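You operate a simulated robot arm through the tools that you are given. There is no shell and no other tool.

You are at the controls of a simulated robot arm. One attempt, no reset.

TASK
Let the soak out of the sink and rinse the thick gasket.
Fine: pull the stopper and lay it on the ledge; when the sink is empty rinse the gasket clean under the tap in its basket, stand the basket on the drainer and shut the tap. What is to be rubbed or washed off counts as gone when no trace of it is left.
Where things are to end (x, y in the base frame): sink stopper within 0.05 m of [0.25, 0.91]; parts basket within 0.05 m of [0.7, 0.8].

It is judged by the outcome, as a careful person would: the job done as asked, and still so three seconds after it is handed in. It fails if anything else is knocked over, pushed out of place, dropped, spilled or broken. A push-on lid holds only when it is set on centred and level and pressed home; a screw cap is set on level and turned clockwise until tight.

THE ROBOT
A 6-joint arm with a two-finger gripper, fixed in place. Base frame: the origin is on the floor under the middle of its stand, x ahead of it, y to its left, z up; the work surface is at about z = 0.694. Units: m, rad, N and s.
It reaches about 1.298 m from its shoulder. Its first joint turns from -2.601 to 2.601 rad. Payload 1.57 kg.
The tool frame sits at the grasp point between the pads (the TCP): z along the fingers, y along the line on which they close. The tips reach 0.021 m beyond it. The gripper opens to 0.07 m; its body begins 0.05 m behind the TCP.
Orientation is that of the tool frame in the base frame, as a unit quaternion [w, x, y, z]. With the fingers straight down and closing along the base's y, the tool's x points along the base's -x, its y along +y and its z along -z.

THE INTERFACE
- The arm moves only by the tool send_rows. Its argument "moves" is a list of rows, each a list of 3 entries, a list of its own where there are three numbers: the shift along the base's x, y, z in units of 250 mm (1.0 is 250 mm), then the turn, a rotation vector about the base's x, y, z in units of 60 degrees (1.0 is 60 degrees), then the finger opening in m, from 0 to 0.07. In form: [[[x, y, z], [wx, wy, wz], fingers], ...]. A call has 1 to 20 rows; each row is the pose to reach, as a shift and turn from the pose commanded when the call began. A call with a number of a shift or a turn outside -1 to 1 is refused whole. A row lasts 0.2 s, in which the tool goes at most 0.05 m and 0.15 rad; a call with a longer step from one row to the next is refused whole, and so is a gripper value outside its range. Where a pose cannot be reached the arm comes as near as it can. A force on the tool above 40 N (or 10 N above the force at the start of the call, whichever is more), or a blocked arm, ends the call early, and 0.2 s more pass. The fingers move at their own pace (about 0.0648 m/s each) and stop on an object; they squeeze with about 30 N. The grip force told is the motor's: it shows also when the fingers shut on nothing. Time passes only in rows, and 0.2 s behind the last, so rows that repeat a pose let the fingers close. It gives the time, the measured TCP pose, the force on the tool (base axes), the opening and the grip force at its end, in the units of the frame above (readings bear some noise), with the torque about the TCP (base axes, N m) and any sound that the robot's microphone picked up.
- Cameras (640 x 400 px; columns grow to the right, rows downward): "scene" is fixed at [0.2213, 0.6492, 1.5692]; the picture's right is [0.99, 0.13, 0.00], its down [0.13, -0.98, -0.15] and it looks along [-0.02, 0.15, -0.99] (base axes); focal length 227 px, centre (320, 200). "wrist" rides on the gripper at [0.079, 0.004, -0.081] in the tool frame; the picture's right is [-0.05, 1.00, 0.00], its down [-0.67, -0.04, -0.74] and it looks along [-0.74, -0.04, 0.67] (tool axes); focal length 256 px, centre (320, 200).
- grab_frame(camera): a new picture of that camera. The clock stands still meanwhile.
- lift_body(by): slides the trunk up (or, below 0, down) by that many m; the arm rides with it, the base frame stays. It gives what a move gives, with no picture.
- point_at(camera, pixels): for up to 12 pixels [column, row] of the newest picture of that camera ("zoom" is the newest enlarged one), the place [x, y, z] in the base frame of the surface seen there, good to about 0.002 m. The clock stands still meanwhile.
- inspect(camera, box): a new picture of the part [left, top, right, bottom] of that camera's present view, enlarged. The clock stands still meanwhile.
- sign_off(): hands the job in; it is judged then, once.

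Unless the task says otherwise, let go and move clear before handing in.

The tools are called as a command line: name --argument value ..., lists and objects as JSON in quotes. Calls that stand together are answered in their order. send_rows: Moves the arm, as the interface text tells. Its arguments: {"type":"object","properties":{"moves":{"type":"array"}},"required":["moves"]} The other tools are called the same way: lift_body (by) moves the trunk up or down; grab_frame (camera) takes a picture; point_at (camera, pixels) gives the place of the surface under pixels of a picture; inspect (camera, box) takes an enlarged picture of a part of a camera's view; sign_off () hands the job in.

At the start:

```text
clock: 0.0
tcp_pos: [0.3258, 0.5853, 1.2787]
orientation: [0.0, 0.0, 1.0, 0.0]
force: [-0.2, -0.7, -0.1]
torque: [-0.01, 0.01, 0.03]
width: 0.0698
gripper_force: 0.1
trunk travel left (down, up): [-0.961, 0.009]
```

scene: 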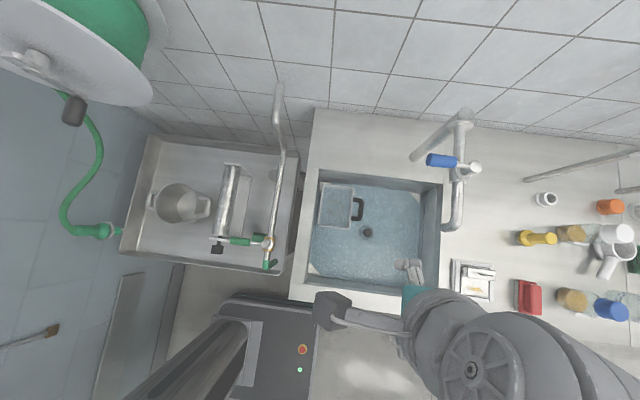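
wrist: 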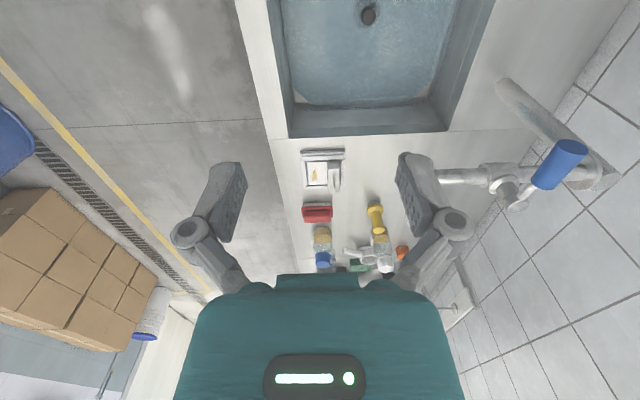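

The scene picture shows a filled sink (about columns 310-440, rows 170-290) with a basket at (336,205), a stopper near (367,233), and a tap with blue lever at (440,160). I'll look closer before moving.

inspect --camera "scene" --box '[290, 150, 450, 300]'

inspect --camera "scene" --box '[390, 90, 550, 240]'

point_at --camera "scene" --pixels '[[336, 205], [358, 208], [367, 233], [380, 210], [320, 183], [353, 188], [318, 225], [350, 227], [440, 160], [475, 168], [452, 225], [447, 230]]'

```text
2.67 times, centred on (370, 225) of scene
```

zoom: 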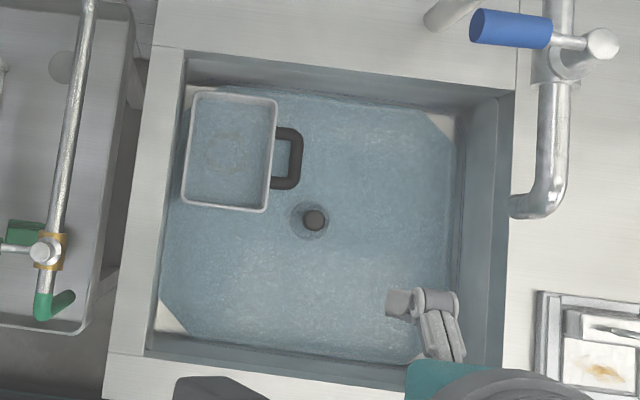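

```text
2.67 times, centred on (470, 165) of scene
```

zoom: 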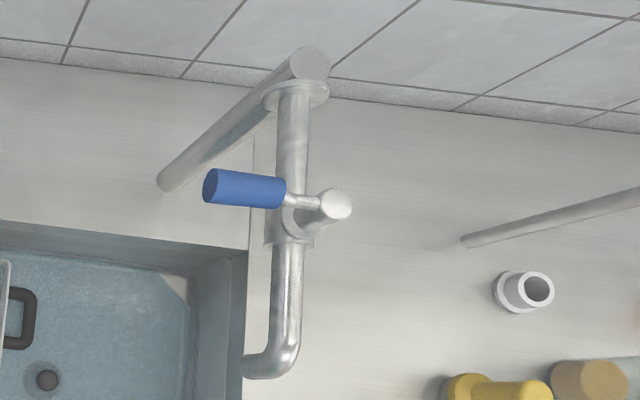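

```text
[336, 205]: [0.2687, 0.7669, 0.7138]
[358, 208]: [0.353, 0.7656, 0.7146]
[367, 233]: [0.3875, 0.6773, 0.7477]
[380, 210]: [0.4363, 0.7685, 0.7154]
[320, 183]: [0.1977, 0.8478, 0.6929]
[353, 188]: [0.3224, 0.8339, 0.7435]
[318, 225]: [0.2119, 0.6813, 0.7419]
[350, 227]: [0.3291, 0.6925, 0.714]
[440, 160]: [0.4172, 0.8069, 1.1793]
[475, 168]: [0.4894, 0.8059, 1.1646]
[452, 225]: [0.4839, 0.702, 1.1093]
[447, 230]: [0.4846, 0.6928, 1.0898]
```

The water surface reads about z 0.714, the stopper knob about 0.748 and the tap is high up (lever at z 1.18, spout about 1.09). I'll measure the rims, ledge, drainer and tap in more detail.

point_at --camera "scene" --pixels '[[340, 160], [330, 150], [315, 170], [440, 182], [302, 230], [310, 265], [360, 290], [455, 245], [480, 220], [510, 200], [430, 230], [437, 230]]'

point_at --camera "scene" --pixels '[[545, 199], [470, 275], [530, 295], [425, 157], [458, 165], [463, 115], [415, 155], [460, 190], [456, 210], [449, 226], [443, 228], [530, 178]]'

inspect --camera "scene" --box '[420, 130, 500, 180]'

inspect --camera "wrist" --box '[380, 60, 640, 240]'

```text
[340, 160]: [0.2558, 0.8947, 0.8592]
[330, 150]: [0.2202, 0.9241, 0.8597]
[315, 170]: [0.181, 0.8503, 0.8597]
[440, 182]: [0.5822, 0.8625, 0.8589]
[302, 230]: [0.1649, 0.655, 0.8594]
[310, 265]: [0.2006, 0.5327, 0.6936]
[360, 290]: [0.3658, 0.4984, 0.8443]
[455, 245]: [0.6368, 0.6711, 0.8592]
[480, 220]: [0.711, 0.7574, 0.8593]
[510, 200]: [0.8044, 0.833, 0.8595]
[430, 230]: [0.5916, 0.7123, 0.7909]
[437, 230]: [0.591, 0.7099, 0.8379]
```

```text
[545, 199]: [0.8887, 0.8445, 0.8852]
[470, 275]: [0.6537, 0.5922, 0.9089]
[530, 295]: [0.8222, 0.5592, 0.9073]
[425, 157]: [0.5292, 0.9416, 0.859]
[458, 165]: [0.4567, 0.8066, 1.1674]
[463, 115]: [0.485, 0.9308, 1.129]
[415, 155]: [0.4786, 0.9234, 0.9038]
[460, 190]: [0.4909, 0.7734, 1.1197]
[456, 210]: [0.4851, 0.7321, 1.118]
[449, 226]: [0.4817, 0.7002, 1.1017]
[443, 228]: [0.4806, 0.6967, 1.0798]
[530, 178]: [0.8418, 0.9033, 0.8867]
```

```text
8.00 times, centred on (460, 155) of scene
```

zoom: 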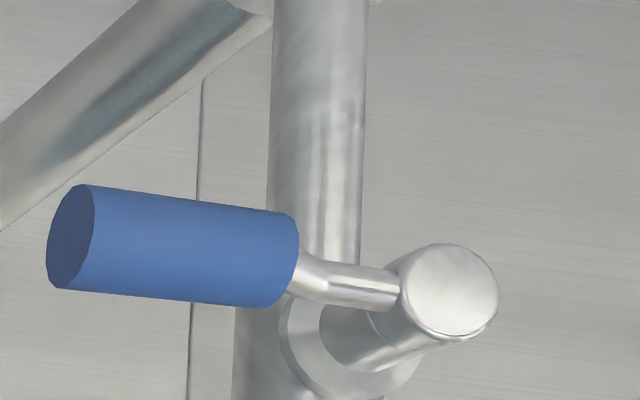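

```text
2.22 times, centred on (510, 150) of wrist
```

zoom: 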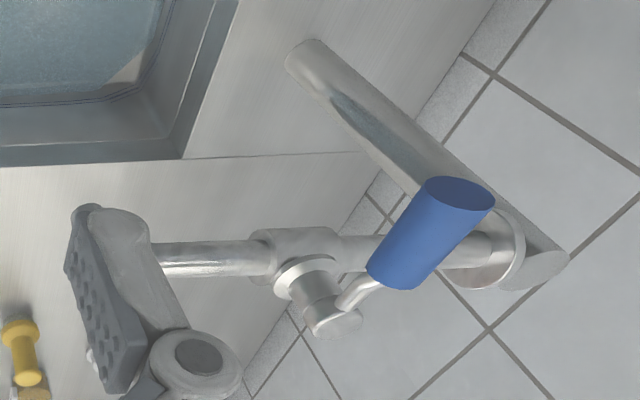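

The counter rim is at z 0.859 and the sink floor near 0.694; the tap lever points to -x at z≈1.17 over a pipe running along y at x≈0.485. Now I'll zoom tightly on the basket and stopper.

inspect --camera "scene" --box '[310, 175, 382, 245]'

```text
5.71 times, centred on (346, 210) of scene
```

zoom: 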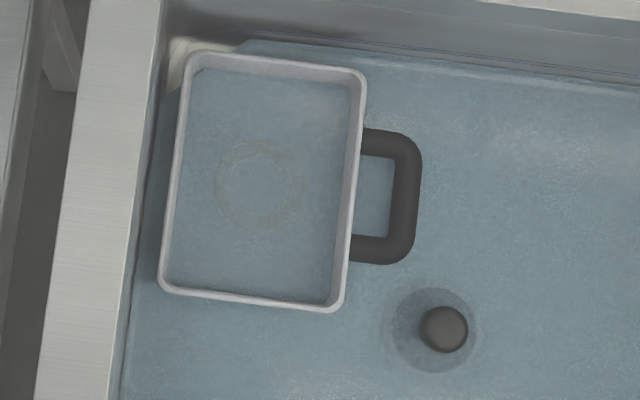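

point_at --camera "zoom" --pixels '[[190, 58], [360, 75], [165, 288], [335, 308], [405, 195], [375, 142], [375, 249], [375, 200], [443, 328], [465, 328], [443, 306], [260, 180]]'

point_at --camera "zoom" --pixels '[[422, 328], [443, 350], [400, 330], [480, 328], [443, 375], [415, 140], [412, 258], [393, 195], [418, 195], [270, 62], [250, 300], [352, 190]]'

point_at --camera "scene" --pixels '[[322, 186], [437, 190], [312, 275], [330, 178], [400, 184], [425, 240], [380, 285], [400, 292], [305, 285], [325, 290], [305, 120], [345, 115]]'

```text
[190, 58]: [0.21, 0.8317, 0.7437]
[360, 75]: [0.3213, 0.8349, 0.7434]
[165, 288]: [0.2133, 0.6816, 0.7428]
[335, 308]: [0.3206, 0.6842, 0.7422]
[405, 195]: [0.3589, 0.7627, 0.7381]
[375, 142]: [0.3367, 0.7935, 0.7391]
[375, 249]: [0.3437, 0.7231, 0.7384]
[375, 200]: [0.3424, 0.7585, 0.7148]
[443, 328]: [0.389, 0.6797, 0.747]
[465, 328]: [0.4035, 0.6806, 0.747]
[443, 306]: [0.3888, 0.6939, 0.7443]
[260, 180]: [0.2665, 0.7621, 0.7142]
```

```text
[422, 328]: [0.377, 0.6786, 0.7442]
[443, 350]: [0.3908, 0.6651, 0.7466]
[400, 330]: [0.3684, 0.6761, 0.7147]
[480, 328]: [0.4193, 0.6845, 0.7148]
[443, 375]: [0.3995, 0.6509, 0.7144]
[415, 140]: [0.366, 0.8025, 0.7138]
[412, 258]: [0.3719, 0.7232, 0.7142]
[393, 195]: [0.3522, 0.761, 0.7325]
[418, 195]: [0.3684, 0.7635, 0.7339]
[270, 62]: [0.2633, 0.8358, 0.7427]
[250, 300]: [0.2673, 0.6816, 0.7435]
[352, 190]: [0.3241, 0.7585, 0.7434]
```

```text
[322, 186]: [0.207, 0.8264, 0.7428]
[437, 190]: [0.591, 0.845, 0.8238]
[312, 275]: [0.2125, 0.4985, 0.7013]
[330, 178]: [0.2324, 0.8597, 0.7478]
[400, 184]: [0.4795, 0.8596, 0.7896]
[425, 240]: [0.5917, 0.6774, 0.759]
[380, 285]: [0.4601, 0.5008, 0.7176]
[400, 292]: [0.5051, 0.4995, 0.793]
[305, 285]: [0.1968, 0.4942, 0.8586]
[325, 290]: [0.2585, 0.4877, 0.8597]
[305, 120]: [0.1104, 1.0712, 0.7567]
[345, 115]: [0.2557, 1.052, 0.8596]
```

The basket spans x 0.21-0.325, y 0.68-0.836 with its handle bar at x≈0.360, y 0.72-0.80, z≈0.731; the stopper knob is at (0.390, 0.679), top 0.747. I'll look at how the arm is posed so I can keep it clear of the tap.

inspect --camera "scene" --box '[300, 240, 640, 400]'

point_at --camera "scene" --pixels '[[412, 268], [420, 290], [435, 310], [470, 370], [540, 330], [600, 390], [390, 320], [335, 310], [230, 340], [170, 370], [300, 350], [560, 380]]'

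inspect --camera "scene" --box '[440, 180, 640, 320]'

```text
1.88 times, centred on (470, 320) of scene
```

zoom: 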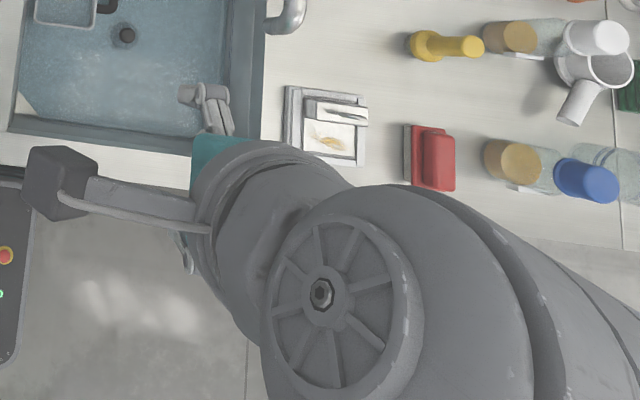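

```text
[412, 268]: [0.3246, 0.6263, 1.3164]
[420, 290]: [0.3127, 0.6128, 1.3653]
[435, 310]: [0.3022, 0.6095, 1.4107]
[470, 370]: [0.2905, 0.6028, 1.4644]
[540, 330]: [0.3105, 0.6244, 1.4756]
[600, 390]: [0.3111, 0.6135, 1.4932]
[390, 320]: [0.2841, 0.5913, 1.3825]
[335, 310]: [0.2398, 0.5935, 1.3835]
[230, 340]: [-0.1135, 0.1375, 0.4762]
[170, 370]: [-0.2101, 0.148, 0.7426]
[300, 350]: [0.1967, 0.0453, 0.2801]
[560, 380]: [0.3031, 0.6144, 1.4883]
```

```text
2.86 times, centred on (540, 250) of scene
```

zoom: 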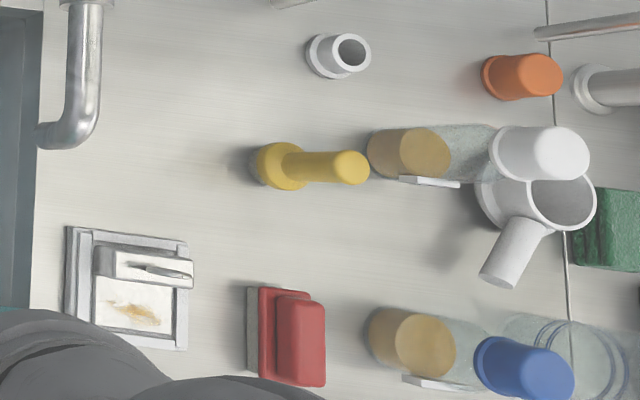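

The arm hangs nearly straight down near the camera and comes from the base side, clear of the tap. I'll move above the stopper knob at (0.390, 0.679) in stages, starting with a drop to about z 1.05.

send_rows --moves '[[[0.043, 0.0625, -0.15], [0, 0, 0], 0.055], [[0.086, 0.125, -0.3], [0, 0, 0], 0.055], [[0.128, 0.187, -0.45], [0, 0, 0], 0.055], [[0.171, 0.25, -0.6], [0, 0, 0], 0.055], [[0.214, 0.312, -0.75], [0, 0, 0], 0.055], [[0.2568, 0.3748, -0.9], [0, 0, 0], 0.055], [[0.2568, 0.3748, -0.9], [0, 0, 0], 0.055]]'

```text
clock: 1.6
tcp_pos: [0.3916, 0.6697, 1.2794]
orientation: [0.0, 0.0, 1.0, 0.0]
force: [0.3, 0.2, -0.7]
torque: [-0.06, -0.02, 0.01]
width: 0.055
gripper_force: 0.0
out of reach, approached as far as the arm can: row 1, 2, 3, 4, 5, 6, 7
trunk travel left (down, up): [-0.961, 0.009]
```

The arm could not get lower than z 1.279 from this trunk height, so it moved only sideways to (0.392, 0.670). I'll lower the trunk in steps and check with a picture.

lift_body --by -0.2

grab_frame --camera "scene"

grab_frame --camera "wrist"

```text
clock: 3.8
tcp_pos: [0.3908, 0.6691, 1.0796]
orientation: [0.0, 0.0, 1.0, -0.001]
force: [0.4, 0.4, -0.2]
torque: [0.04, 0.01, -0.04]
width: 0.055
gripper_force: 0.1
trunk travel left (down, up): [-0.761, 0.209]
```

```text
taken
```

scene: 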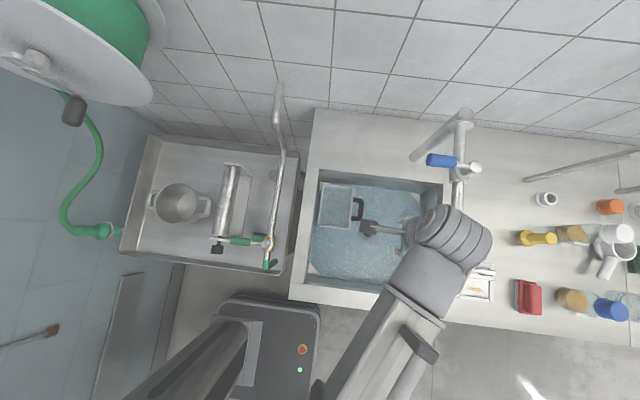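

```text
taken
```

wrist: 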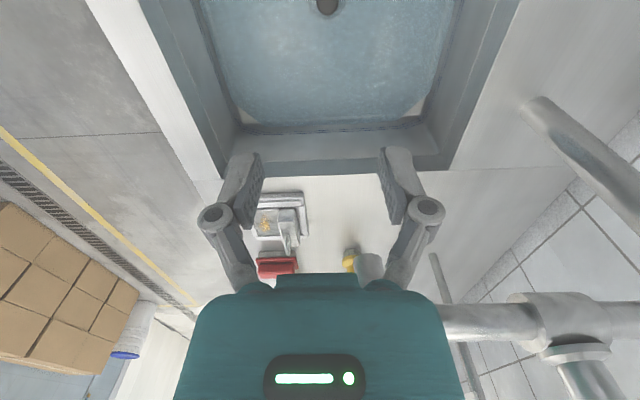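

The trunk is down 0.2 m, TCP at z 1.08. In the scene picture the wrist sits around (445,240) near the spout, so I'll check the clearance there before lowering more.

inspect --camera "scene" --box '[340, 140, 520, 320]'

point_at --camera "scene" --pixels '[[370, 228], [390, 228], [415, 232], [430, 215], [450, 210], [470, 225], [485, 245], [465, 255], [440, 240], [415, 275], [380, 330], [420, 345]]'

```text
2.22 times, centred on (430, 230) of scene
```

zoom: 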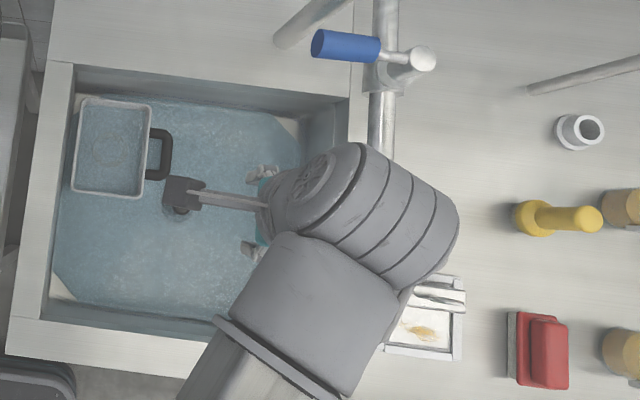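

```text
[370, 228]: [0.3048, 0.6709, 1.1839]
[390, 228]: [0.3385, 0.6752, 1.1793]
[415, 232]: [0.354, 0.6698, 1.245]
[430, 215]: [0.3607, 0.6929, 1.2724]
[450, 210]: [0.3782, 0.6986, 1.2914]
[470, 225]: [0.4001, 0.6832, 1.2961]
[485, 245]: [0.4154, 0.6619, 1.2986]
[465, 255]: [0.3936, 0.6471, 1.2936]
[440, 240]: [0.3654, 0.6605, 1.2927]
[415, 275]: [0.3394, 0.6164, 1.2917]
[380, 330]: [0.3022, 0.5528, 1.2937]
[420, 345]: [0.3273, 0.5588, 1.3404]
```

point_at --camera "scene" --pixels '[[400, 310], [370, 350], [350, 370], [330, 395], [420, 350], [400, 380], [390, 395], [310, 390], [200, 370], [160, 380], [250, 395], [290, 395]]'

inspect --camera "scene" --box '[120, 280, 460, 400]'

```text
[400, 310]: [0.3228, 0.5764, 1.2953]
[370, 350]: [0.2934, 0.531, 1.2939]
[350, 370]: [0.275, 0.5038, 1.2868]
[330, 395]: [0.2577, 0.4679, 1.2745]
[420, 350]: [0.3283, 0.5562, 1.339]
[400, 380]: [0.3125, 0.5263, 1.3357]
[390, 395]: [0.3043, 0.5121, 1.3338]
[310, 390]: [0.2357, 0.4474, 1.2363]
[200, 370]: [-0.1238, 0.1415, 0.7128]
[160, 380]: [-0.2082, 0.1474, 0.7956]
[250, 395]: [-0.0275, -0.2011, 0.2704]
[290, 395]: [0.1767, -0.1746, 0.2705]
```

```text
1.88 times, centred on (290, 340) of scene
```

zoom: 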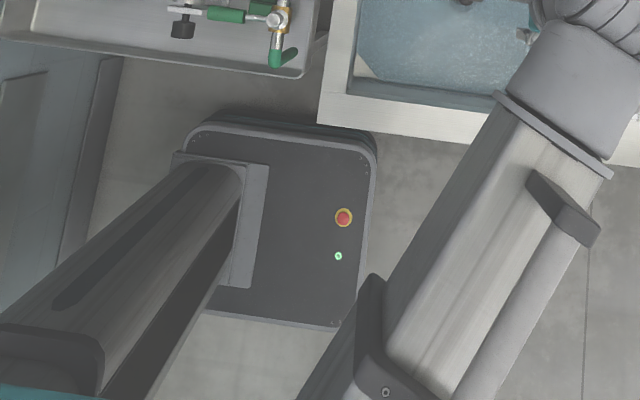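

The forearm runs nearly level (top at z≈1.29 near (0.32,0.58)), so I must keep it above the counter's front edge at z 0.859. I'll test whether the arm itself can go down now from this trunk height.

send_rows --moves '[[[0, 0.02, -0.1], [0, 0, 0], 0.055], [[0, 0.04, -0.2], [0, 0, 0], 0.055], [[0, 0.04, -0.2], [0, 0, 0], 0.055]]'

grab_frame --camera "scene"

```text
clock: 4.6
tcp_pos: [0.3933, 0.6791, 1.0784]
orientation: [0.0, 0.0, 1.0, 0.001]
force: [-0.7, -0.4, 0.6]
torque: [-0.01, -0.02, 0.0]
width: 0.0549
gripper_force: 0.0
out of reach, approached as far as the arm can: row 1, 2, 3
trunk travel left (down, up): [-0.761, 0.209]
```

```text
taken
```

scene: 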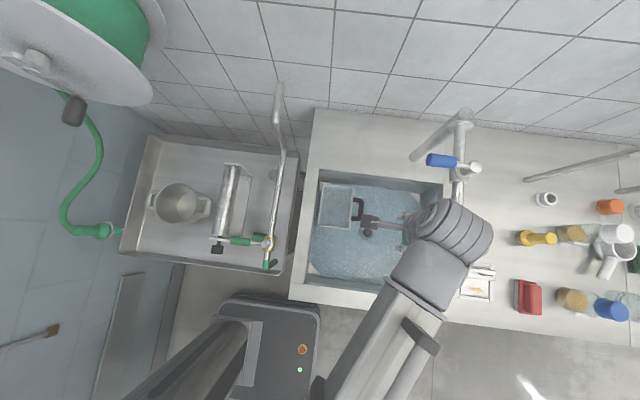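

The arm again would not go lower than about 1.078 with this trunk height. I'll test upward motion and a picture of how the forearm tilts to understand the linkage.

send_rows --moves '[[[0, 0, 0.1], [0, 0, 0], 0.055], [[0, 0, 0.25], [0, 0, 0], 0.055], [[0, 0, 0.4], [0, 0, 0], 0.055], [[0, 0, 0.4], [0, 0, 0], 0.055]]'

grab_frame --camera "scene"

point_at --camera "scene" --pixels '[[400, 310], [370, 350], [350, 370], [330, 395], [420, 350], [400, 380], [390, 395], [440, 240], [470, 225], [415, 275], [360, 395], [345, 395]]'

```text
clock: 5.6
tcp_pos: [0.3941, 0.6777, 1.0804]
orientation: [0.0, 0.0, 1.0, 0.001]
force: [-0.4, -0.5, -0.4]
torque: [0.05, 0.02, -0.02]
width: 0.0549
gripper_force: 0.0
out of reach, approached as far as the arm can: row 1, 2, 3, 4
trunk travel left (down, up): [-0.761, 0.209]
```

```text
taken
```

scene: 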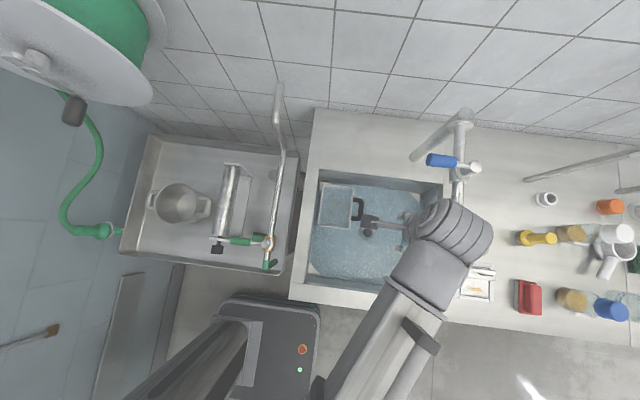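

```text
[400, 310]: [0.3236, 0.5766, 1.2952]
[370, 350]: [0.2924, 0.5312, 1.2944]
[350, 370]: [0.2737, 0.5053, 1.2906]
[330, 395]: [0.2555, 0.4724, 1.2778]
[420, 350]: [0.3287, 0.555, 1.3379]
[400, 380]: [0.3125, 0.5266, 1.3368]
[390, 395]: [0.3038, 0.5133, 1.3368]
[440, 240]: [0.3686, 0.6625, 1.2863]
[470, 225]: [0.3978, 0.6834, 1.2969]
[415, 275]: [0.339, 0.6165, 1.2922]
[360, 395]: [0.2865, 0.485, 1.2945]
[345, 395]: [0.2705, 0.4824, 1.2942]
```

The readings show that with fingers down the arm moves only in the plane and height comes from the trunk. I need the forearm's cross-section to know whether it clears the front rim (z 0.859) when the gripper is down at the stopper, so I'll sample it.

inspect --camera "scene" --box '[300, 250, 500, 400]'

point_at --camera "zoom" --pixels '[[150, 330], [160, 330], [170, 330], [180, 330], [200, 330], [230, 330], [260, 330], [280, 330], [300, 330], [320, 330], [340, 330], [360, 330]]'

point_at --camera "zoom" --pixels '[[280, 120], [290, 110], [300, 150], [350, 100], [400, 110], [450, 130], [470, 160], [480, 190], [380, 200], [430, 220], [440, 250], [260, 140]]'

```text
2.67 times, centred on (400, 325) of scene
```

zoom: 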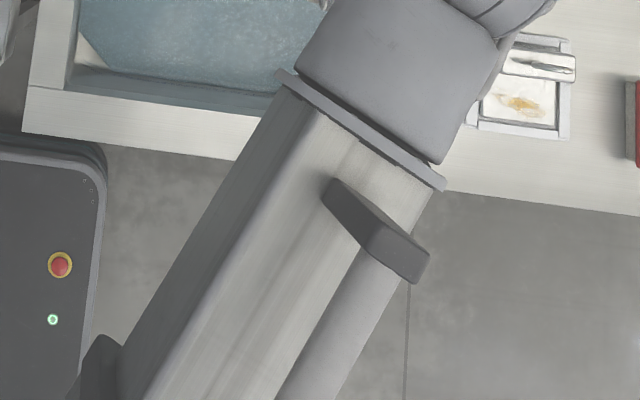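

```text
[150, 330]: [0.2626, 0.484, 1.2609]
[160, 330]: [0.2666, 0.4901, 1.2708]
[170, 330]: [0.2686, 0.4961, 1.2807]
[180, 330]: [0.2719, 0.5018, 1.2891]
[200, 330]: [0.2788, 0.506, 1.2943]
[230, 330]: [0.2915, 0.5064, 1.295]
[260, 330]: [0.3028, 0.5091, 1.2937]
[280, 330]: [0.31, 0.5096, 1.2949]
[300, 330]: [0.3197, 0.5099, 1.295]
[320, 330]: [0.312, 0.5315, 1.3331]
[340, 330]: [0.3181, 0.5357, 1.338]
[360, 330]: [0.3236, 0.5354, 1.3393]
```

```text
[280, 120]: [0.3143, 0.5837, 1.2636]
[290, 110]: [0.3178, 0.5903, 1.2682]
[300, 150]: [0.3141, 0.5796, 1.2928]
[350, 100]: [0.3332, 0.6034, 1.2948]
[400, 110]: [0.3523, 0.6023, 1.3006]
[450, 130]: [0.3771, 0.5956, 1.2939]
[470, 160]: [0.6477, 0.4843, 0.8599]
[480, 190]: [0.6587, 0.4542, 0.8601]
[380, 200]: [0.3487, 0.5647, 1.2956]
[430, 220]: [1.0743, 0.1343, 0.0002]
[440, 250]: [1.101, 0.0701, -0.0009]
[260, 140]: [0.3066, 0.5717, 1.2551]
```

point_at --camera "zoom" --pixels '[[120, 330], [130, 330], [137, 330], [143, 330], [175, 265], [180, 265], [185, 265], [190, 265], [195, 265], [225, 180], [230, 180], [235, 180]]'

point_at --camera "zoom" --pixels '[[240, 180], [245, 180], [245, 150], [250, 150], [255, 150], [276, 75], [280, 80], [284, 85], [297, 70], [293, 68], [300, 60], [310, 40]]'

point_at --camera "zoom" --pixels '[[430, 180], [435, 185], [425, 195], [420, 205], [415, 190], [410, 200], [90, 340], [100, 345], [80, 370], [100, 380], [115, 360], [105, 338]]'

```text
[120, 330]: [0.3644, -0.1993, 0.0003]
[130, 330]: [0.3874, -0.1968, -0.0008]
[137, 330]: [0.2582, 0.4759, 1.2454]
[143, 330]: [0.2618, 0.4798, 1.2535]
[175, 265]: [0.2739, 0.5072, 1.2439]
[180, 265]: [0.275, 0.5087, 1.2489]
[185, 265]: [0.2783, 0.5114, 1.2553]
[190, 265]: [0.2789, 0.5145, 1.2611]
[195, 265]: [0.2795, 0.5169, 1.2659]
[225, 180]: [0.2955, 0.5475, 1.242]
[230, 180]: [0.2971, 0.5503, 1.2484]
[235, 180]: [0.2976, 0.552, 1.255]
```

```text
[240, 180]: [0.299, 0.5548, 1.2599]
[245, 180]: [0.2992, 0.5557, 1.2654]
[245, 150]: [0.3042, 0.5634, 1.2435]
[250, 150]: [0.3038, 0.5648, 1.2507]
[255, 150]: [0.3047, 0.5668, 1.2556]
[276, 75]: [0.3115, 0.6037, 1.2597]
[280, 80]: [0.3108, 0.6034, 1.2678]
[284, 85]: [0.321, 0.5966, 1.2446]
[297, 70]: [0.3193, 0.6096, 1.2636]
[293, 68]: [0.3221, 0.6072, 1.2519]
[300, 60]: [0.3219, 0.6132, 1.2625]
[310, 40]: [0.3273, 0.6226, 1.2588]
```

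```text
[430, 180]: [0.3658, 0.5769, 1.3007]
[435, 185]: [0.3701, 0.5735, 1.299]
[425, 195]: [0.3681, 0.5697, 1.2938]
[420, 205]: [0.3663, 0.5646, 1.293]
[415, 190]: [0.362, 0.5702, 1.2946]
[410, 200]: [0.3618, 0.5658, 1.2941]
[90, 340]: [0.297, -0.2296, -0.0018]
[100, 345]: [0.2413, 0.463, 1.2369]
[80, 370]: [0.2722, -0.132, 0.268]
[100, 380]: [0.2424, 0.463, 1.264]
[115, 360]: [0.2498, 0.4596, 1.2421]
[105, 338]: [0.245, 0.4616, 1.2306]
```

The boom is a rectangular tube whose underside is at about z 1.235 with the TCP at 1.080, so it rides ~0.15 m above the TCP; with the TCP at 0.742 it will clear the 0.859 rim by about 3 cm. I'll center over the knob and lower the trunk by 0.2.

send_rows --moves '[[[-0.015, 0.006, 0], [0, 0, 0], 0.055], [[-0.015, 0.006, 0], [0, 0, 0], 0.055]]'

lift_body --by -0.22

grab_frame --camera "wrist"

grab_frame --camera "scene"

```text
clock: 6.2
tcp_pos: [0.39, 0.6802, 1.0797]
orientation: [0.0, 0.0, 1.0, 0.0]
force: [0.0, 0.0, 0.4]
torque: [0.06, -0.01, 0.0]
width: 0.055
gripper_force: 0.0
trunk travel left (down, up): [-0.761, 0.209]
```

```text
clock: 8.5
tcp_pos: [0.3906, 0.6793, 0.859]
orientation: [0.0, 0.0, 1.0, 0.001]
force: [-0.7, -0.2, -0.2]
torque: [0.0, 0.03, 0.02]
width: 0.0547
gripper_force: 0.1
trunk travel left (down, up): [-0.541, 0.429]
```

```text
taken
```

wrist: 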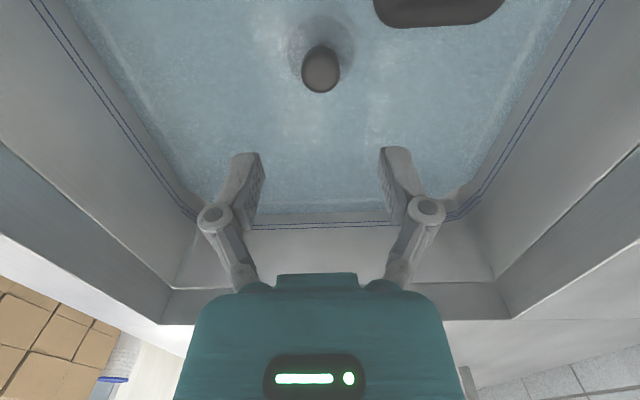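

```text
taken
```

scene: 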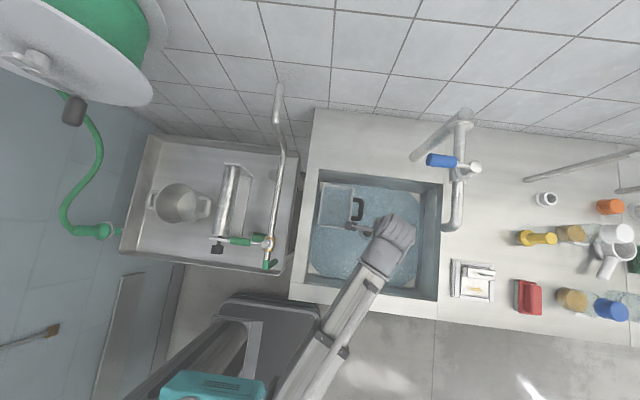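

The knob at wrist pixel (321,68) is centred between the fingers, and the boom crosses the front rim well above it. I'll lower another 0.08 m and check again.

lift_body --by -0.08

grab_frame --camera "wrist"

inspect --camera "scene" --box '[260, 180, 460, 400]'

```text
clock: 9.7
tcp_pos: [0.3899, 0.6792, 0.7788]
orientation: [0.0, 0.0, 1.0, 0.0]
force: [0.3, 0.3, -0.2]
torque: [0.01, 0.01, 0.01]
width: 0.0551
gripper_force: 0.1
trunk travel left (down, up): [-0.461, 0.509]
```

```text
taken
```

wrist: 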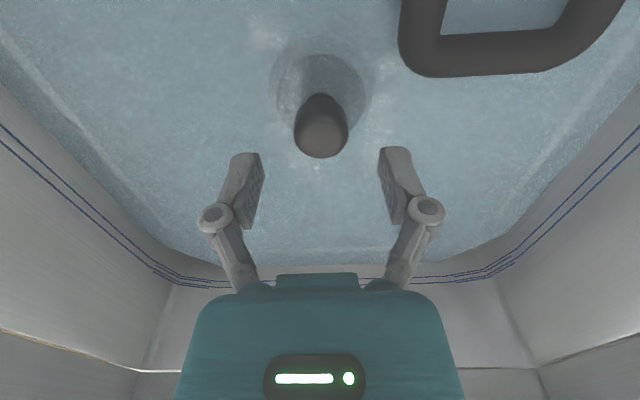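

```text
1.82 times, centred on (360, 290) of scene
```

zoom: 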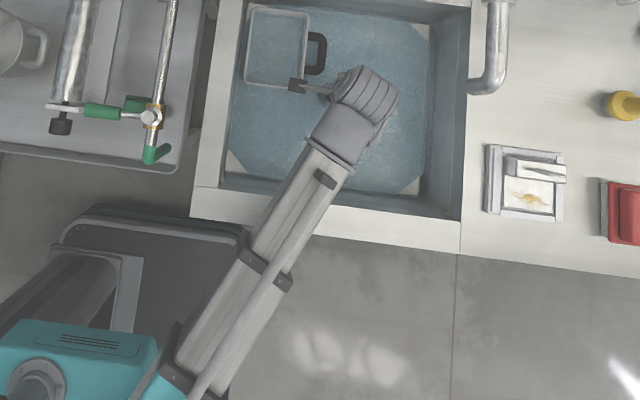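

Still clear: the boom's bracket sits outside the front rim and the knob at (321,125) is centred. I'll lower 0.038 m more and close on the knob.

lift_body --by -0.038

send_rows --moves '[[[0, 0, 0], [0, 0, 0], 0.03], [[0, 0, 0], [0, 0, 0], 0.01], [[0, 0, 0], [0, 0, 0], 0.0], [[0, 0, 0], [0, 0, 0], 0.0], [[0, 0, 0], [0, 0, 0], 0.0]]'

grab_frame --camera "wrist"

```text
clock: 10.5
tcp_pos: [0.3902, 0.679, 0.7411]
orientation: [0.001, 0.0, 1.0, 0.001]
force: [-0.2, 0.8, -0.1]
torque: [-0.03, 0.02, 0.03]
width: 0.0553
gripper_force: 0.1
trunk travel left (down, up): [-0.423, 0.547]
```

```text
clock: 11.7
tcp_pos: [0.3903, 0.6804, 0.7423]
orientation: [0.0, 0.0, 1.0, 0.001]
force: [-0.6, 1.3, 2.4]
torque: [-0.03, 0.01, 0.0]
width: 0.0269
gripper_force: 30.3
trunk travel left (down, up): [-0.423, 0.547]
```

```text
taken
```

wrist: 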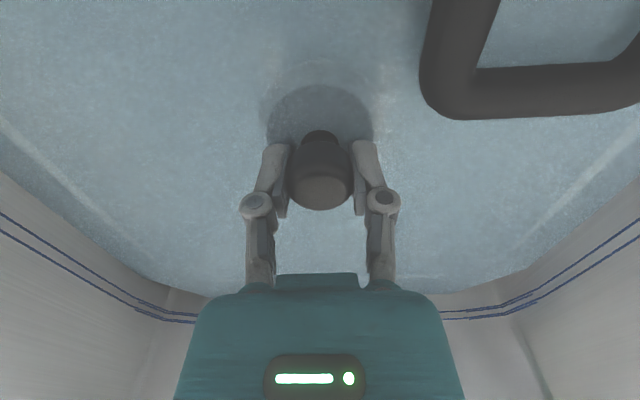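

The fingers hold the knob at 0.0269 m with 30 N. I'll lift the trunk a little and see that the stopper comes.

lift_body --by 0.03

grab_frame --camera "wrist"

```text
clock: 12.4
tcp_pos: [0.3916, 0.6806, 0.7717]
orientation: [0.0, 0.0, 1.0, 0.001]
force: [-0.6, -1.1, -1.0]
torque: [0.02, -0.05, 0.02]
width: 0.0268
gripper_force: 30.4
trunk travel left (down, up): [-0.453, 0.517]
```

```text
taken
```

wrist: 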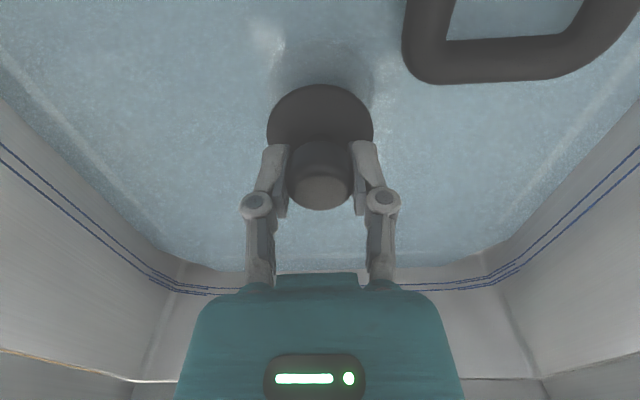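

The stopper is free (seen hanging clear at (320,115)). Before carrying it to the ledge I'll check the green-handled faucet pipe on the left, which may stand near the path.

lift_body --by 0.2

grab_frame --camera "scene"

point_at --camera "scene" --pixels '[[278, 90], [277, 105], [281, 130], [283, 160], [277, 200], [270, 240], [268, 264], [245, 240], [232, 200], [300, 130], [330, 120], [310, 200]]'

```text
clock: 14.6
tcp_pos: [0.3906, 0.6792, 0.9709]
orientation: [-0.001, 0.0, 1.0, 0.0]
force: [1.6, 0.2, -1.0]
torque: [-0.01, -0.02, -0.02]
width: 0.0267
gripper_force: 29.9
trunk travel left (down, up): [-0.653, 0.317]
```

```text
taken
```

scene: 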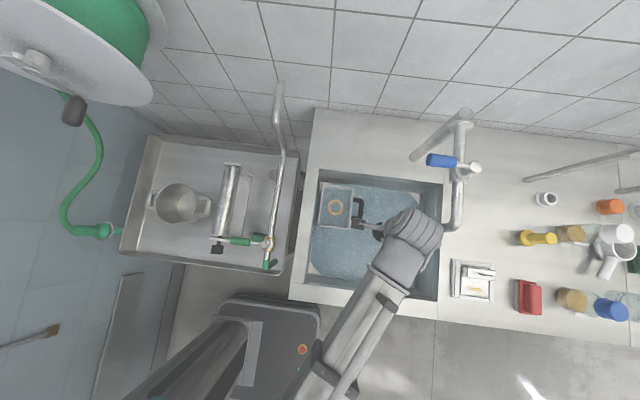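

```text
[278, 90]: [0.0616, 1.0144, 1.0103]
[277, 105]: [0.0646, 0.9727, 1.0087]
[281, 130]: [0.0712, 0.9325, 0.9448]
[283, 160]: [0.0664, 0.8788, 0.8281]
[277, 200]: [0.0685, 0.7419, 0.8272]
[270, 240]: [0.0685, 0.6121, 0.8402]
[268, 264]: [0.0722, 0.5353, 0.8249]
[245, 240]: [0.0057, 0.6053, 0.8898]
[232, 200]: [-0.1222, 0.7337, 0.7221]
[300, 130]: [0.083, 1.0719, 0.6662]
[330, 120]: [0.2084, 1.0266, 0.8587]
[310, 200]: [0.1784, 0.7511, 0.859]
```

The soak is already draining: the gasket shows at scene (335,208). The left pipe is at x≈0.065, clear of the ledge spot. I'll go first in -x, then +y, to stay away from the tap lever (tip at x≈0.39, z 1.17).

send_rows --moves '[[[-0.14, 0, 0], [0, 0, 0], 0.0], [[-0.28, 0, 0], [0, 0, 0], 0.0], [[-0.42, 0, 0], [0, 0, 0], 0.0], [[-0.562, 0.02, 0], [0, 0, 0], 0.0], [[-0.562, 0.17, 0], [0, 0, 0], 0.0], [[-0.562, 0.32, 0], [0, 0, 0], 0.0], [[-0.562, 0.47, 0], [0, 0, 0], 0.0], [[-0.562, 0.62, 0], [0, 0, 0], 0.0], [[-0.562, 0.77, 0], [0, 0, 0], 0.0], [[-0.562, 0.92, 0], [0, 0, 0], 0.0], [[-0.562, 0.92, 0], [0, 0, 0], 0.0]]'

grab_frame --camera "scene"

grab_frame --camera "wrist"

```text
clock: 17.0
tcp_pos: [0.2466, 0.9101, 0.9724]
orientation: [0.001, -0.001, 1.0, 0.0]
force: [0.0, 0.1, -1.5]
torque: [-0.02, 0.03, -0.01]
width: 0.0267
gripper_force: 29.9
trunk travel left (down, up): [-0.653, 0.317]
```

```text
taken
```

scene: 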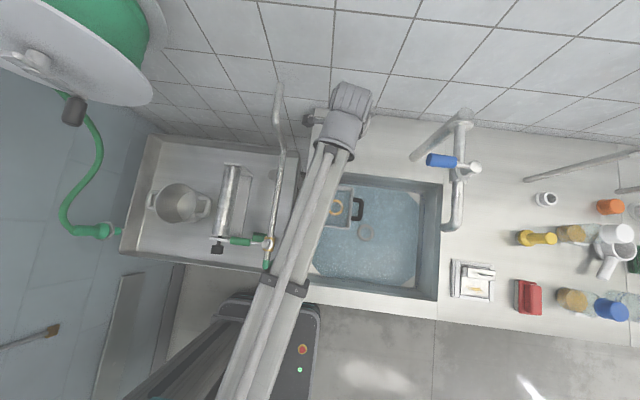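

```text
taken
```

wrist: 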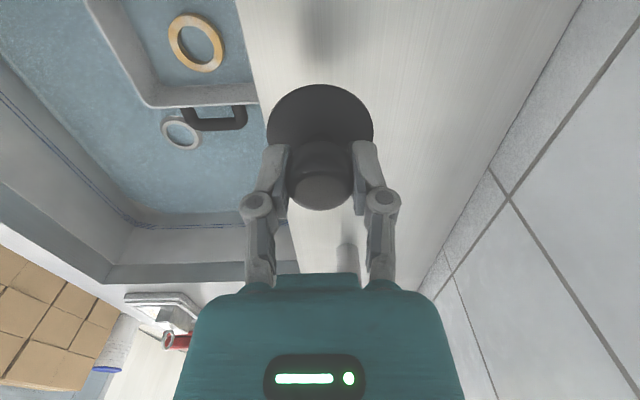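

The stopper hangs over the ledge at (0.247, 0.910). I'll lower in steps and watch for contact force.

lift_body --by -0.045

grab_frame --camera "wrist"

```text
clock: 17.9
tcp_pos: [0.248, 0.908, 0.9259]
orientation: [0.0, -0.001, 1.0, -0.001]
force: [-1.5, 1.0, -0.6]
torque: [-0.05, 0.0, 0.03]
width: 0.0266
gripper_force: 30.0
trunk travel left (down, up): [-0.608, 0.362]
```

```text
taken
```

wrist: 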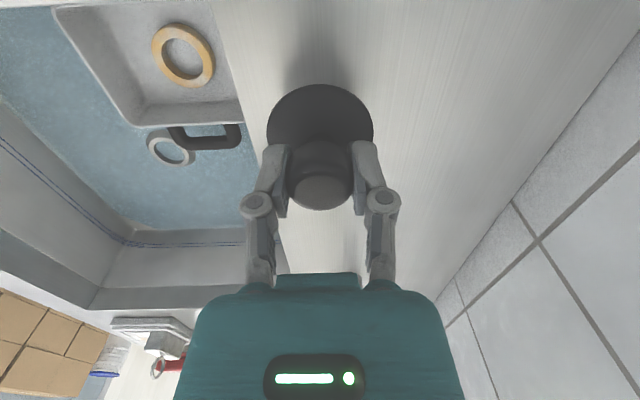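

lift_body --by -0.008

lift_body --by -0.005

grab_frame --camera "wrist"

```text
clock: 18.5
tcp_pos: [0.2465, 0.9088, 0.9189]
orientation: [0.0, 0.0, 1.0, 0.001]
force: [-0.4, 0.6, -0.2]
torque: [0.02, -0.03, -0.01]
width: 0.0267
gripper_force: 30.0
trunk travel left (down, up): [-0.6, 0.37]
```

```text
clock: 19.0
tcp_pos: [0.2468, 0.9081, 0.9134]
orientation: [0.0, 0.0, 1.0, 0.001]
force: [-0.8, 0.5, -1.4]
torque: [0.0, 0.01, 0.01]
width: 0.0267
gripper_force: 29.9
trunk travel left (down, up): [-0.595, 0.375]
```

```text
taken
```

wrist: 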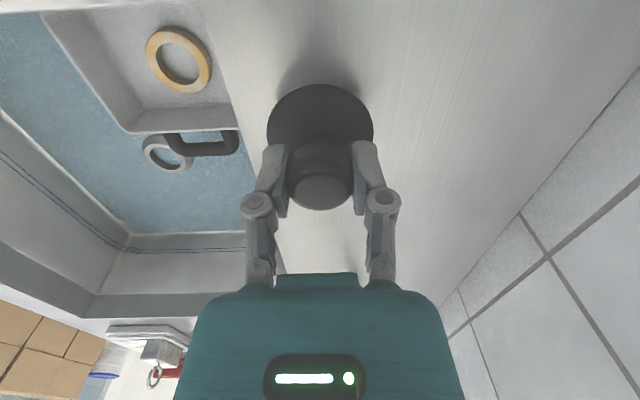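

No contact yet at TCP z 0.913; I'll keep going down by small steps.

lift_body --by -0.003

lift_body --by -0.003

point_at --camera "wrist" --pixels '[[320, 100], [320, 185], [285, 125], [355, 120], [320, 70], [260, 100]]'

```text
clock: 19.5
tcp_pos: [0.248, 0.9083, 0.9107]
orientation: [0.0, 0.0, 1.0, 0.0]
force: [0.8, 0.6, 0.1]
torque: [-0.01, -0.01, -0.01]
width: 0.0268
gripper_force: 30.1
trunk travel left (down, up): [-0.592, 0.378]
```

```text
clock: 20.0
tcp_pos: [0.2468, 0.9096, 0.9079]
orientation: [0.0, 0.0, 1.0, 0.0]
force: [-1.4, 0.2, 0.0]
torque: [0.0, 0.02, 0.02]
width: 0.0266
gripper_force: 30.3
trunk travel left (down, up): [-0.589, 0.381]
```

```text
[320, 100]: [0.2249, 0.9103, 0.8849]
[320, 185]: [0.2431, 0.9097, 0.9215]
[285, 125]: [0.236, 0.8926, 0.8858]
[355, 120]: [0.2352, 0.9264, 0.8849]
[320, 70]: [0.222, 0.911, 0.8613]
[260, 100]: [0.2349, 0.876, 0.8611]
```

lift_body --by -0.003

lift_body --by -0.003

grab_frame --camera "wrist"

point_at --camera "wrist" --pixels '[[320, 100], [320, 185], [285, 125], [320, 85], [320, 78], [320, 70], [260, 100]]'

```text
clock: 20.6
tcp_pos: [0.2476, 0.9085, 0.9032]
orientation: [0.0, 0.0, 1.0, 0.0]
force: [0.1, -0.1, -0.3]
torque: [-0.02, -0.02, 0.01]
width: 0.0267
gripper_force: 29.9
trunk travel left (down, up): [-0.586, 0.384]
```

```text
clock: 21.1
tcp_pos: [0.2486, 0.908, 0.9041]
orientation: [0.0, 0.0, 1.0, 0.001]
force: [2.0, 6.6, 22.7]
torque: [0.22, -0.04, -0.02]
width: 0.0266
gripper_force: 30.0
trunk travel left (down, up): [-0.583, 0.387]
```

```text
taken
```

wrist: 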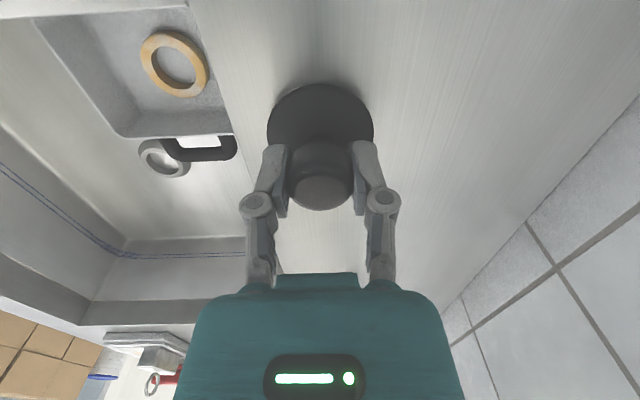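

```text
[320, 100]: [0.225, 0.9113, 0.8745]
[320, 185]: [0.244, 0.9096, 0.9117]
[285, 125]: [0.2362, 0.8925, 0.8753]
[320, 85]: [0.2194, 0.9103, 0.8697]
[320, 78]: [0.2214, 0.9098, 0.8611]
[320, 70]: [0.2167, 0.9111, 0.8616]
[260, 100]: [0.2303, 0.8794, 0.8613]
```

Contact: 22.7 N up at TCP z 0.904, so the stopper sits on the ledge. The sink also now looks drained. I'll ease up slightly, open the fingers and rise.

lift_body --by 0.002

send_rows --moves '[[[0, 0, 0], [0, 0, 0], 0.035], [[0, 0, 0], [0, 0, 0], 0.05], [[0, 0, 0], [0, 0, 0], 0.06], [[0, 0, 0], [0, 0, 0], 0.06]]'

lift_body --by 0.07

grab_frame --camera "wrist"

grab_frame --camera "scene"

```text
clock: 21.6
tcp_pos: [0.2478, 0.9081, 0.9036]
orientation: [0.0, 0.0, 1.0, 0.0]
force: [0.1, 1.1, 4.6]
torque: [0.01, -0.02, -0.02]
width: 0.0267
gripper_force: 29.9
trunk travel left (down, up): [-0.585, 0.385]
```

```text
clock: 22.6
tcp_pos: [0.247, 0.9088, 0.903]
orientation: [0.0, 0.0, 1.0, 0.0]
force: [-0.6, 0.8, 0.1]
torque: [-0.01, -0.01, 0.0]
width: 0.0599
gripper_force: 0.1
trunk travel left (down, up): [-0.585, 0.385]
```

```text
clock: 23.7
tcp_pos: [0.2474, 0.909, 0.9736]
orientation: [0.0, 0.0, 1.0, 0.0]
force: [0.0, 1.1, 0.2]
torque: [0.02, 0.01, -0.03]
width: 0.06
gripper_force: 0.0
trunk travel left (down, up): [-0.655, 0.315]
```

```text
taken
```

wrist: 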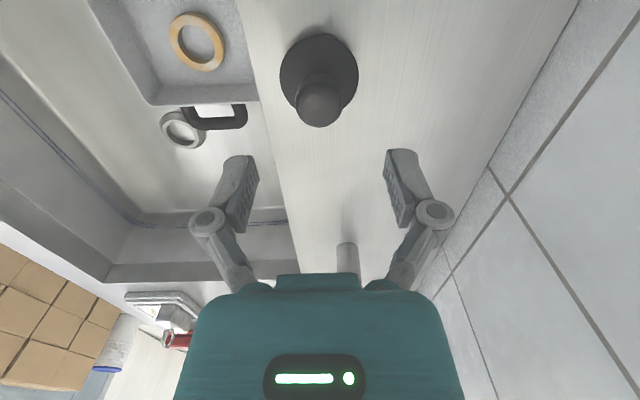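

```text
taken
```

scene: 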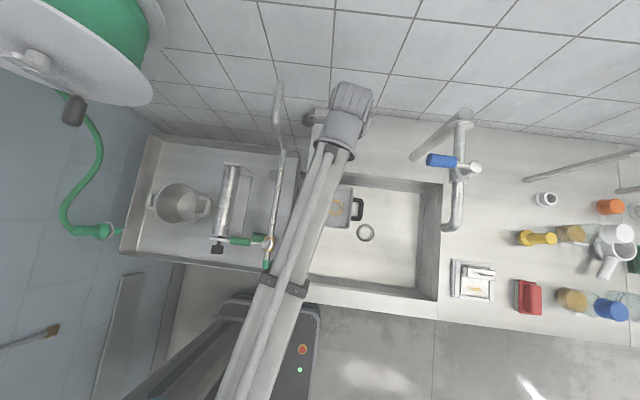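

The stopper stands upright on the ledge and the sink floor is dry-looking. I'll move the arm back off to one side and look closely at the basket and gasket.

send_rows --moves '[[[0, -0.15, 0], [0, 0, 0], 0.06], [[0, -0.3, 0], [0, 0, 0], 0.06], [[0.05, -0.45, 0], [0, 0, 0], 0.06], [[0.15, -0.6, 0], [0, 0, 0], 0.06], [[0.28, -0.72, 0], [0, 0, 0], 0.06], [[0.42, -0.84, 0], [0, 0, 0], 0.06], [[0.57, -0.92, 0], [0, 0, 0], 0.06], [[0.7, -1.0, 0], [0, 0, 0], 0.06], [[0.7, -1.0, 0], [0, 0, 0], 0.06]]'

grab_frame --camera "scene"

inspect --camera "scene" --box '[305, 140, 385, 250]'

```text
clock: 25.7
tcp_pos: [0.4218, 0.6601, 0.9742]
orientation: [0.0, 0.0, 1.0, 0.0]
force: [0.5, -0.8, 0.2]
torque: [-0.02, 0.02, 0.02]
width: 0.06
gripper_force: 0.1
trunk travel left (down, up): [-0.655, 0.315]
```

```text
taken
```

scene: 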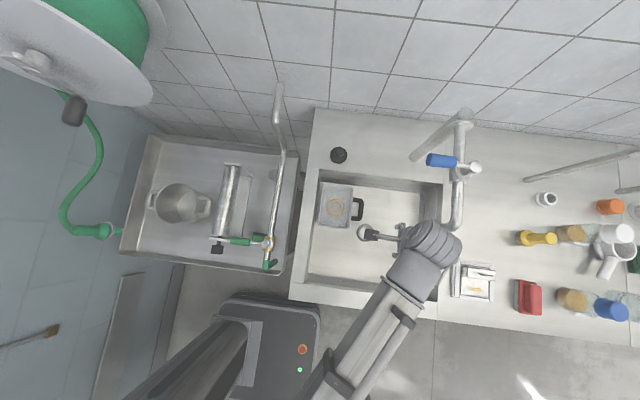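

```text
3.64 times, centred on (345, 195) of scene
```

zoom: 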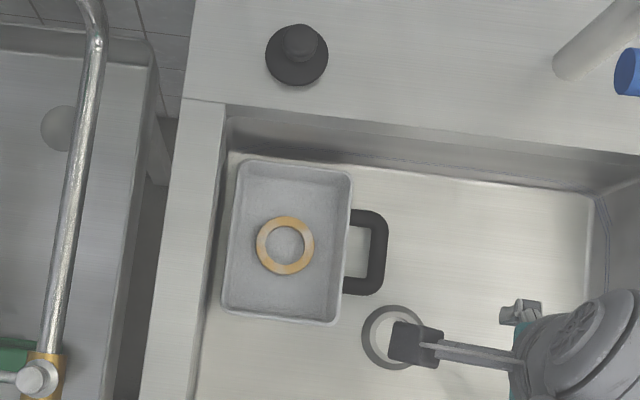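

point_at --camera "zoom" --pixels '[[285, 245], [263, 245], [307, 245], [285, 222], [285, 268], [250, 200], [330, 300], [300, 42], [295, 60], [385, 240], [372, 250], [355, 250]]'

point_at --camera "zoom" --pixels '[[365, 213], [365, 292], [345, 175], [330, 325], [240, 160], [225, 310], [450, 250], [500, 200], [390, 310], [370, 355], [240, 380], [590, 220]]'

point_at --camera "scene" --pixels '[[433, 213], [428, 225], [315, 285], [420, 290], [430, 185], [318, 182]]'

```text
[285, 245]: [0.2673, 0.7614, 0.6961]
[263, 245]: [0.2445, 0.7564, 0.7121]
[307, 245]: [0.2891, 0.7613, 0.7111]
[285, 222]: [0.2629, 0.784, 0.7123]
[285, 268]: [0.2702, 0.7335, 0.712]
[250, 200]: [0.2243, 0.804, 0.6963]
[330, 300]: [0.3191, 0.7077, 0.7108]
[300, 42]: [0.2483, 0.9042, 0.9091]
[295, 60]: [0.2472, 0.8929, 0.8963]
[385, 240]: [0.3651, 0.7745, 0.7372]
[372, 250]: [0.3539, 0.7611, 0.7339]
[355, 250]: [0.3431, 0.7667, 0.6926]
```

```text
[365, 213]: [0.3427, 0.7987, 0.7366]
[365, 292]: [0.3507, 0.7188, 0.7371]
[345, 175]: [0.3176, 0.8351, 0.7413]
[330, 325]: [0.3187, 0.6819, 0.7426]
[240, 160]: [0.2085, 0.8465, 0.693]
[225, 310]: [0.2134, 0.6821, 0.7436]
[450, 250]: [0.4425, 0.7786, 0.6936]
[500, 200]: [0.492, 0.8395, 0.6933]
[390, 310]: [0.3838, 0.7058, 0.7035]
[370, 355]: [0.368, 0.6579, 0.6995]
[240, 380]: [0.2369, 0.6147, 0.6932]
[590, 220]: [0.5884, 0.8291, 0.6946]
```

```text
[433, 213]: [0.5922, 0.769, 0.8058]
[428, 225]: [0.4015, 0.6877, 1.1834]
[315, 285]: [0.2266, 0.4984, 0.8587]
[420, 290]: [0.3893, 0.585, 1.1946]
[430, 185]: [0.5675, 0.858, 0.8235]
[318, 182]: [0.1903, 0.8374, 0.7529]
```

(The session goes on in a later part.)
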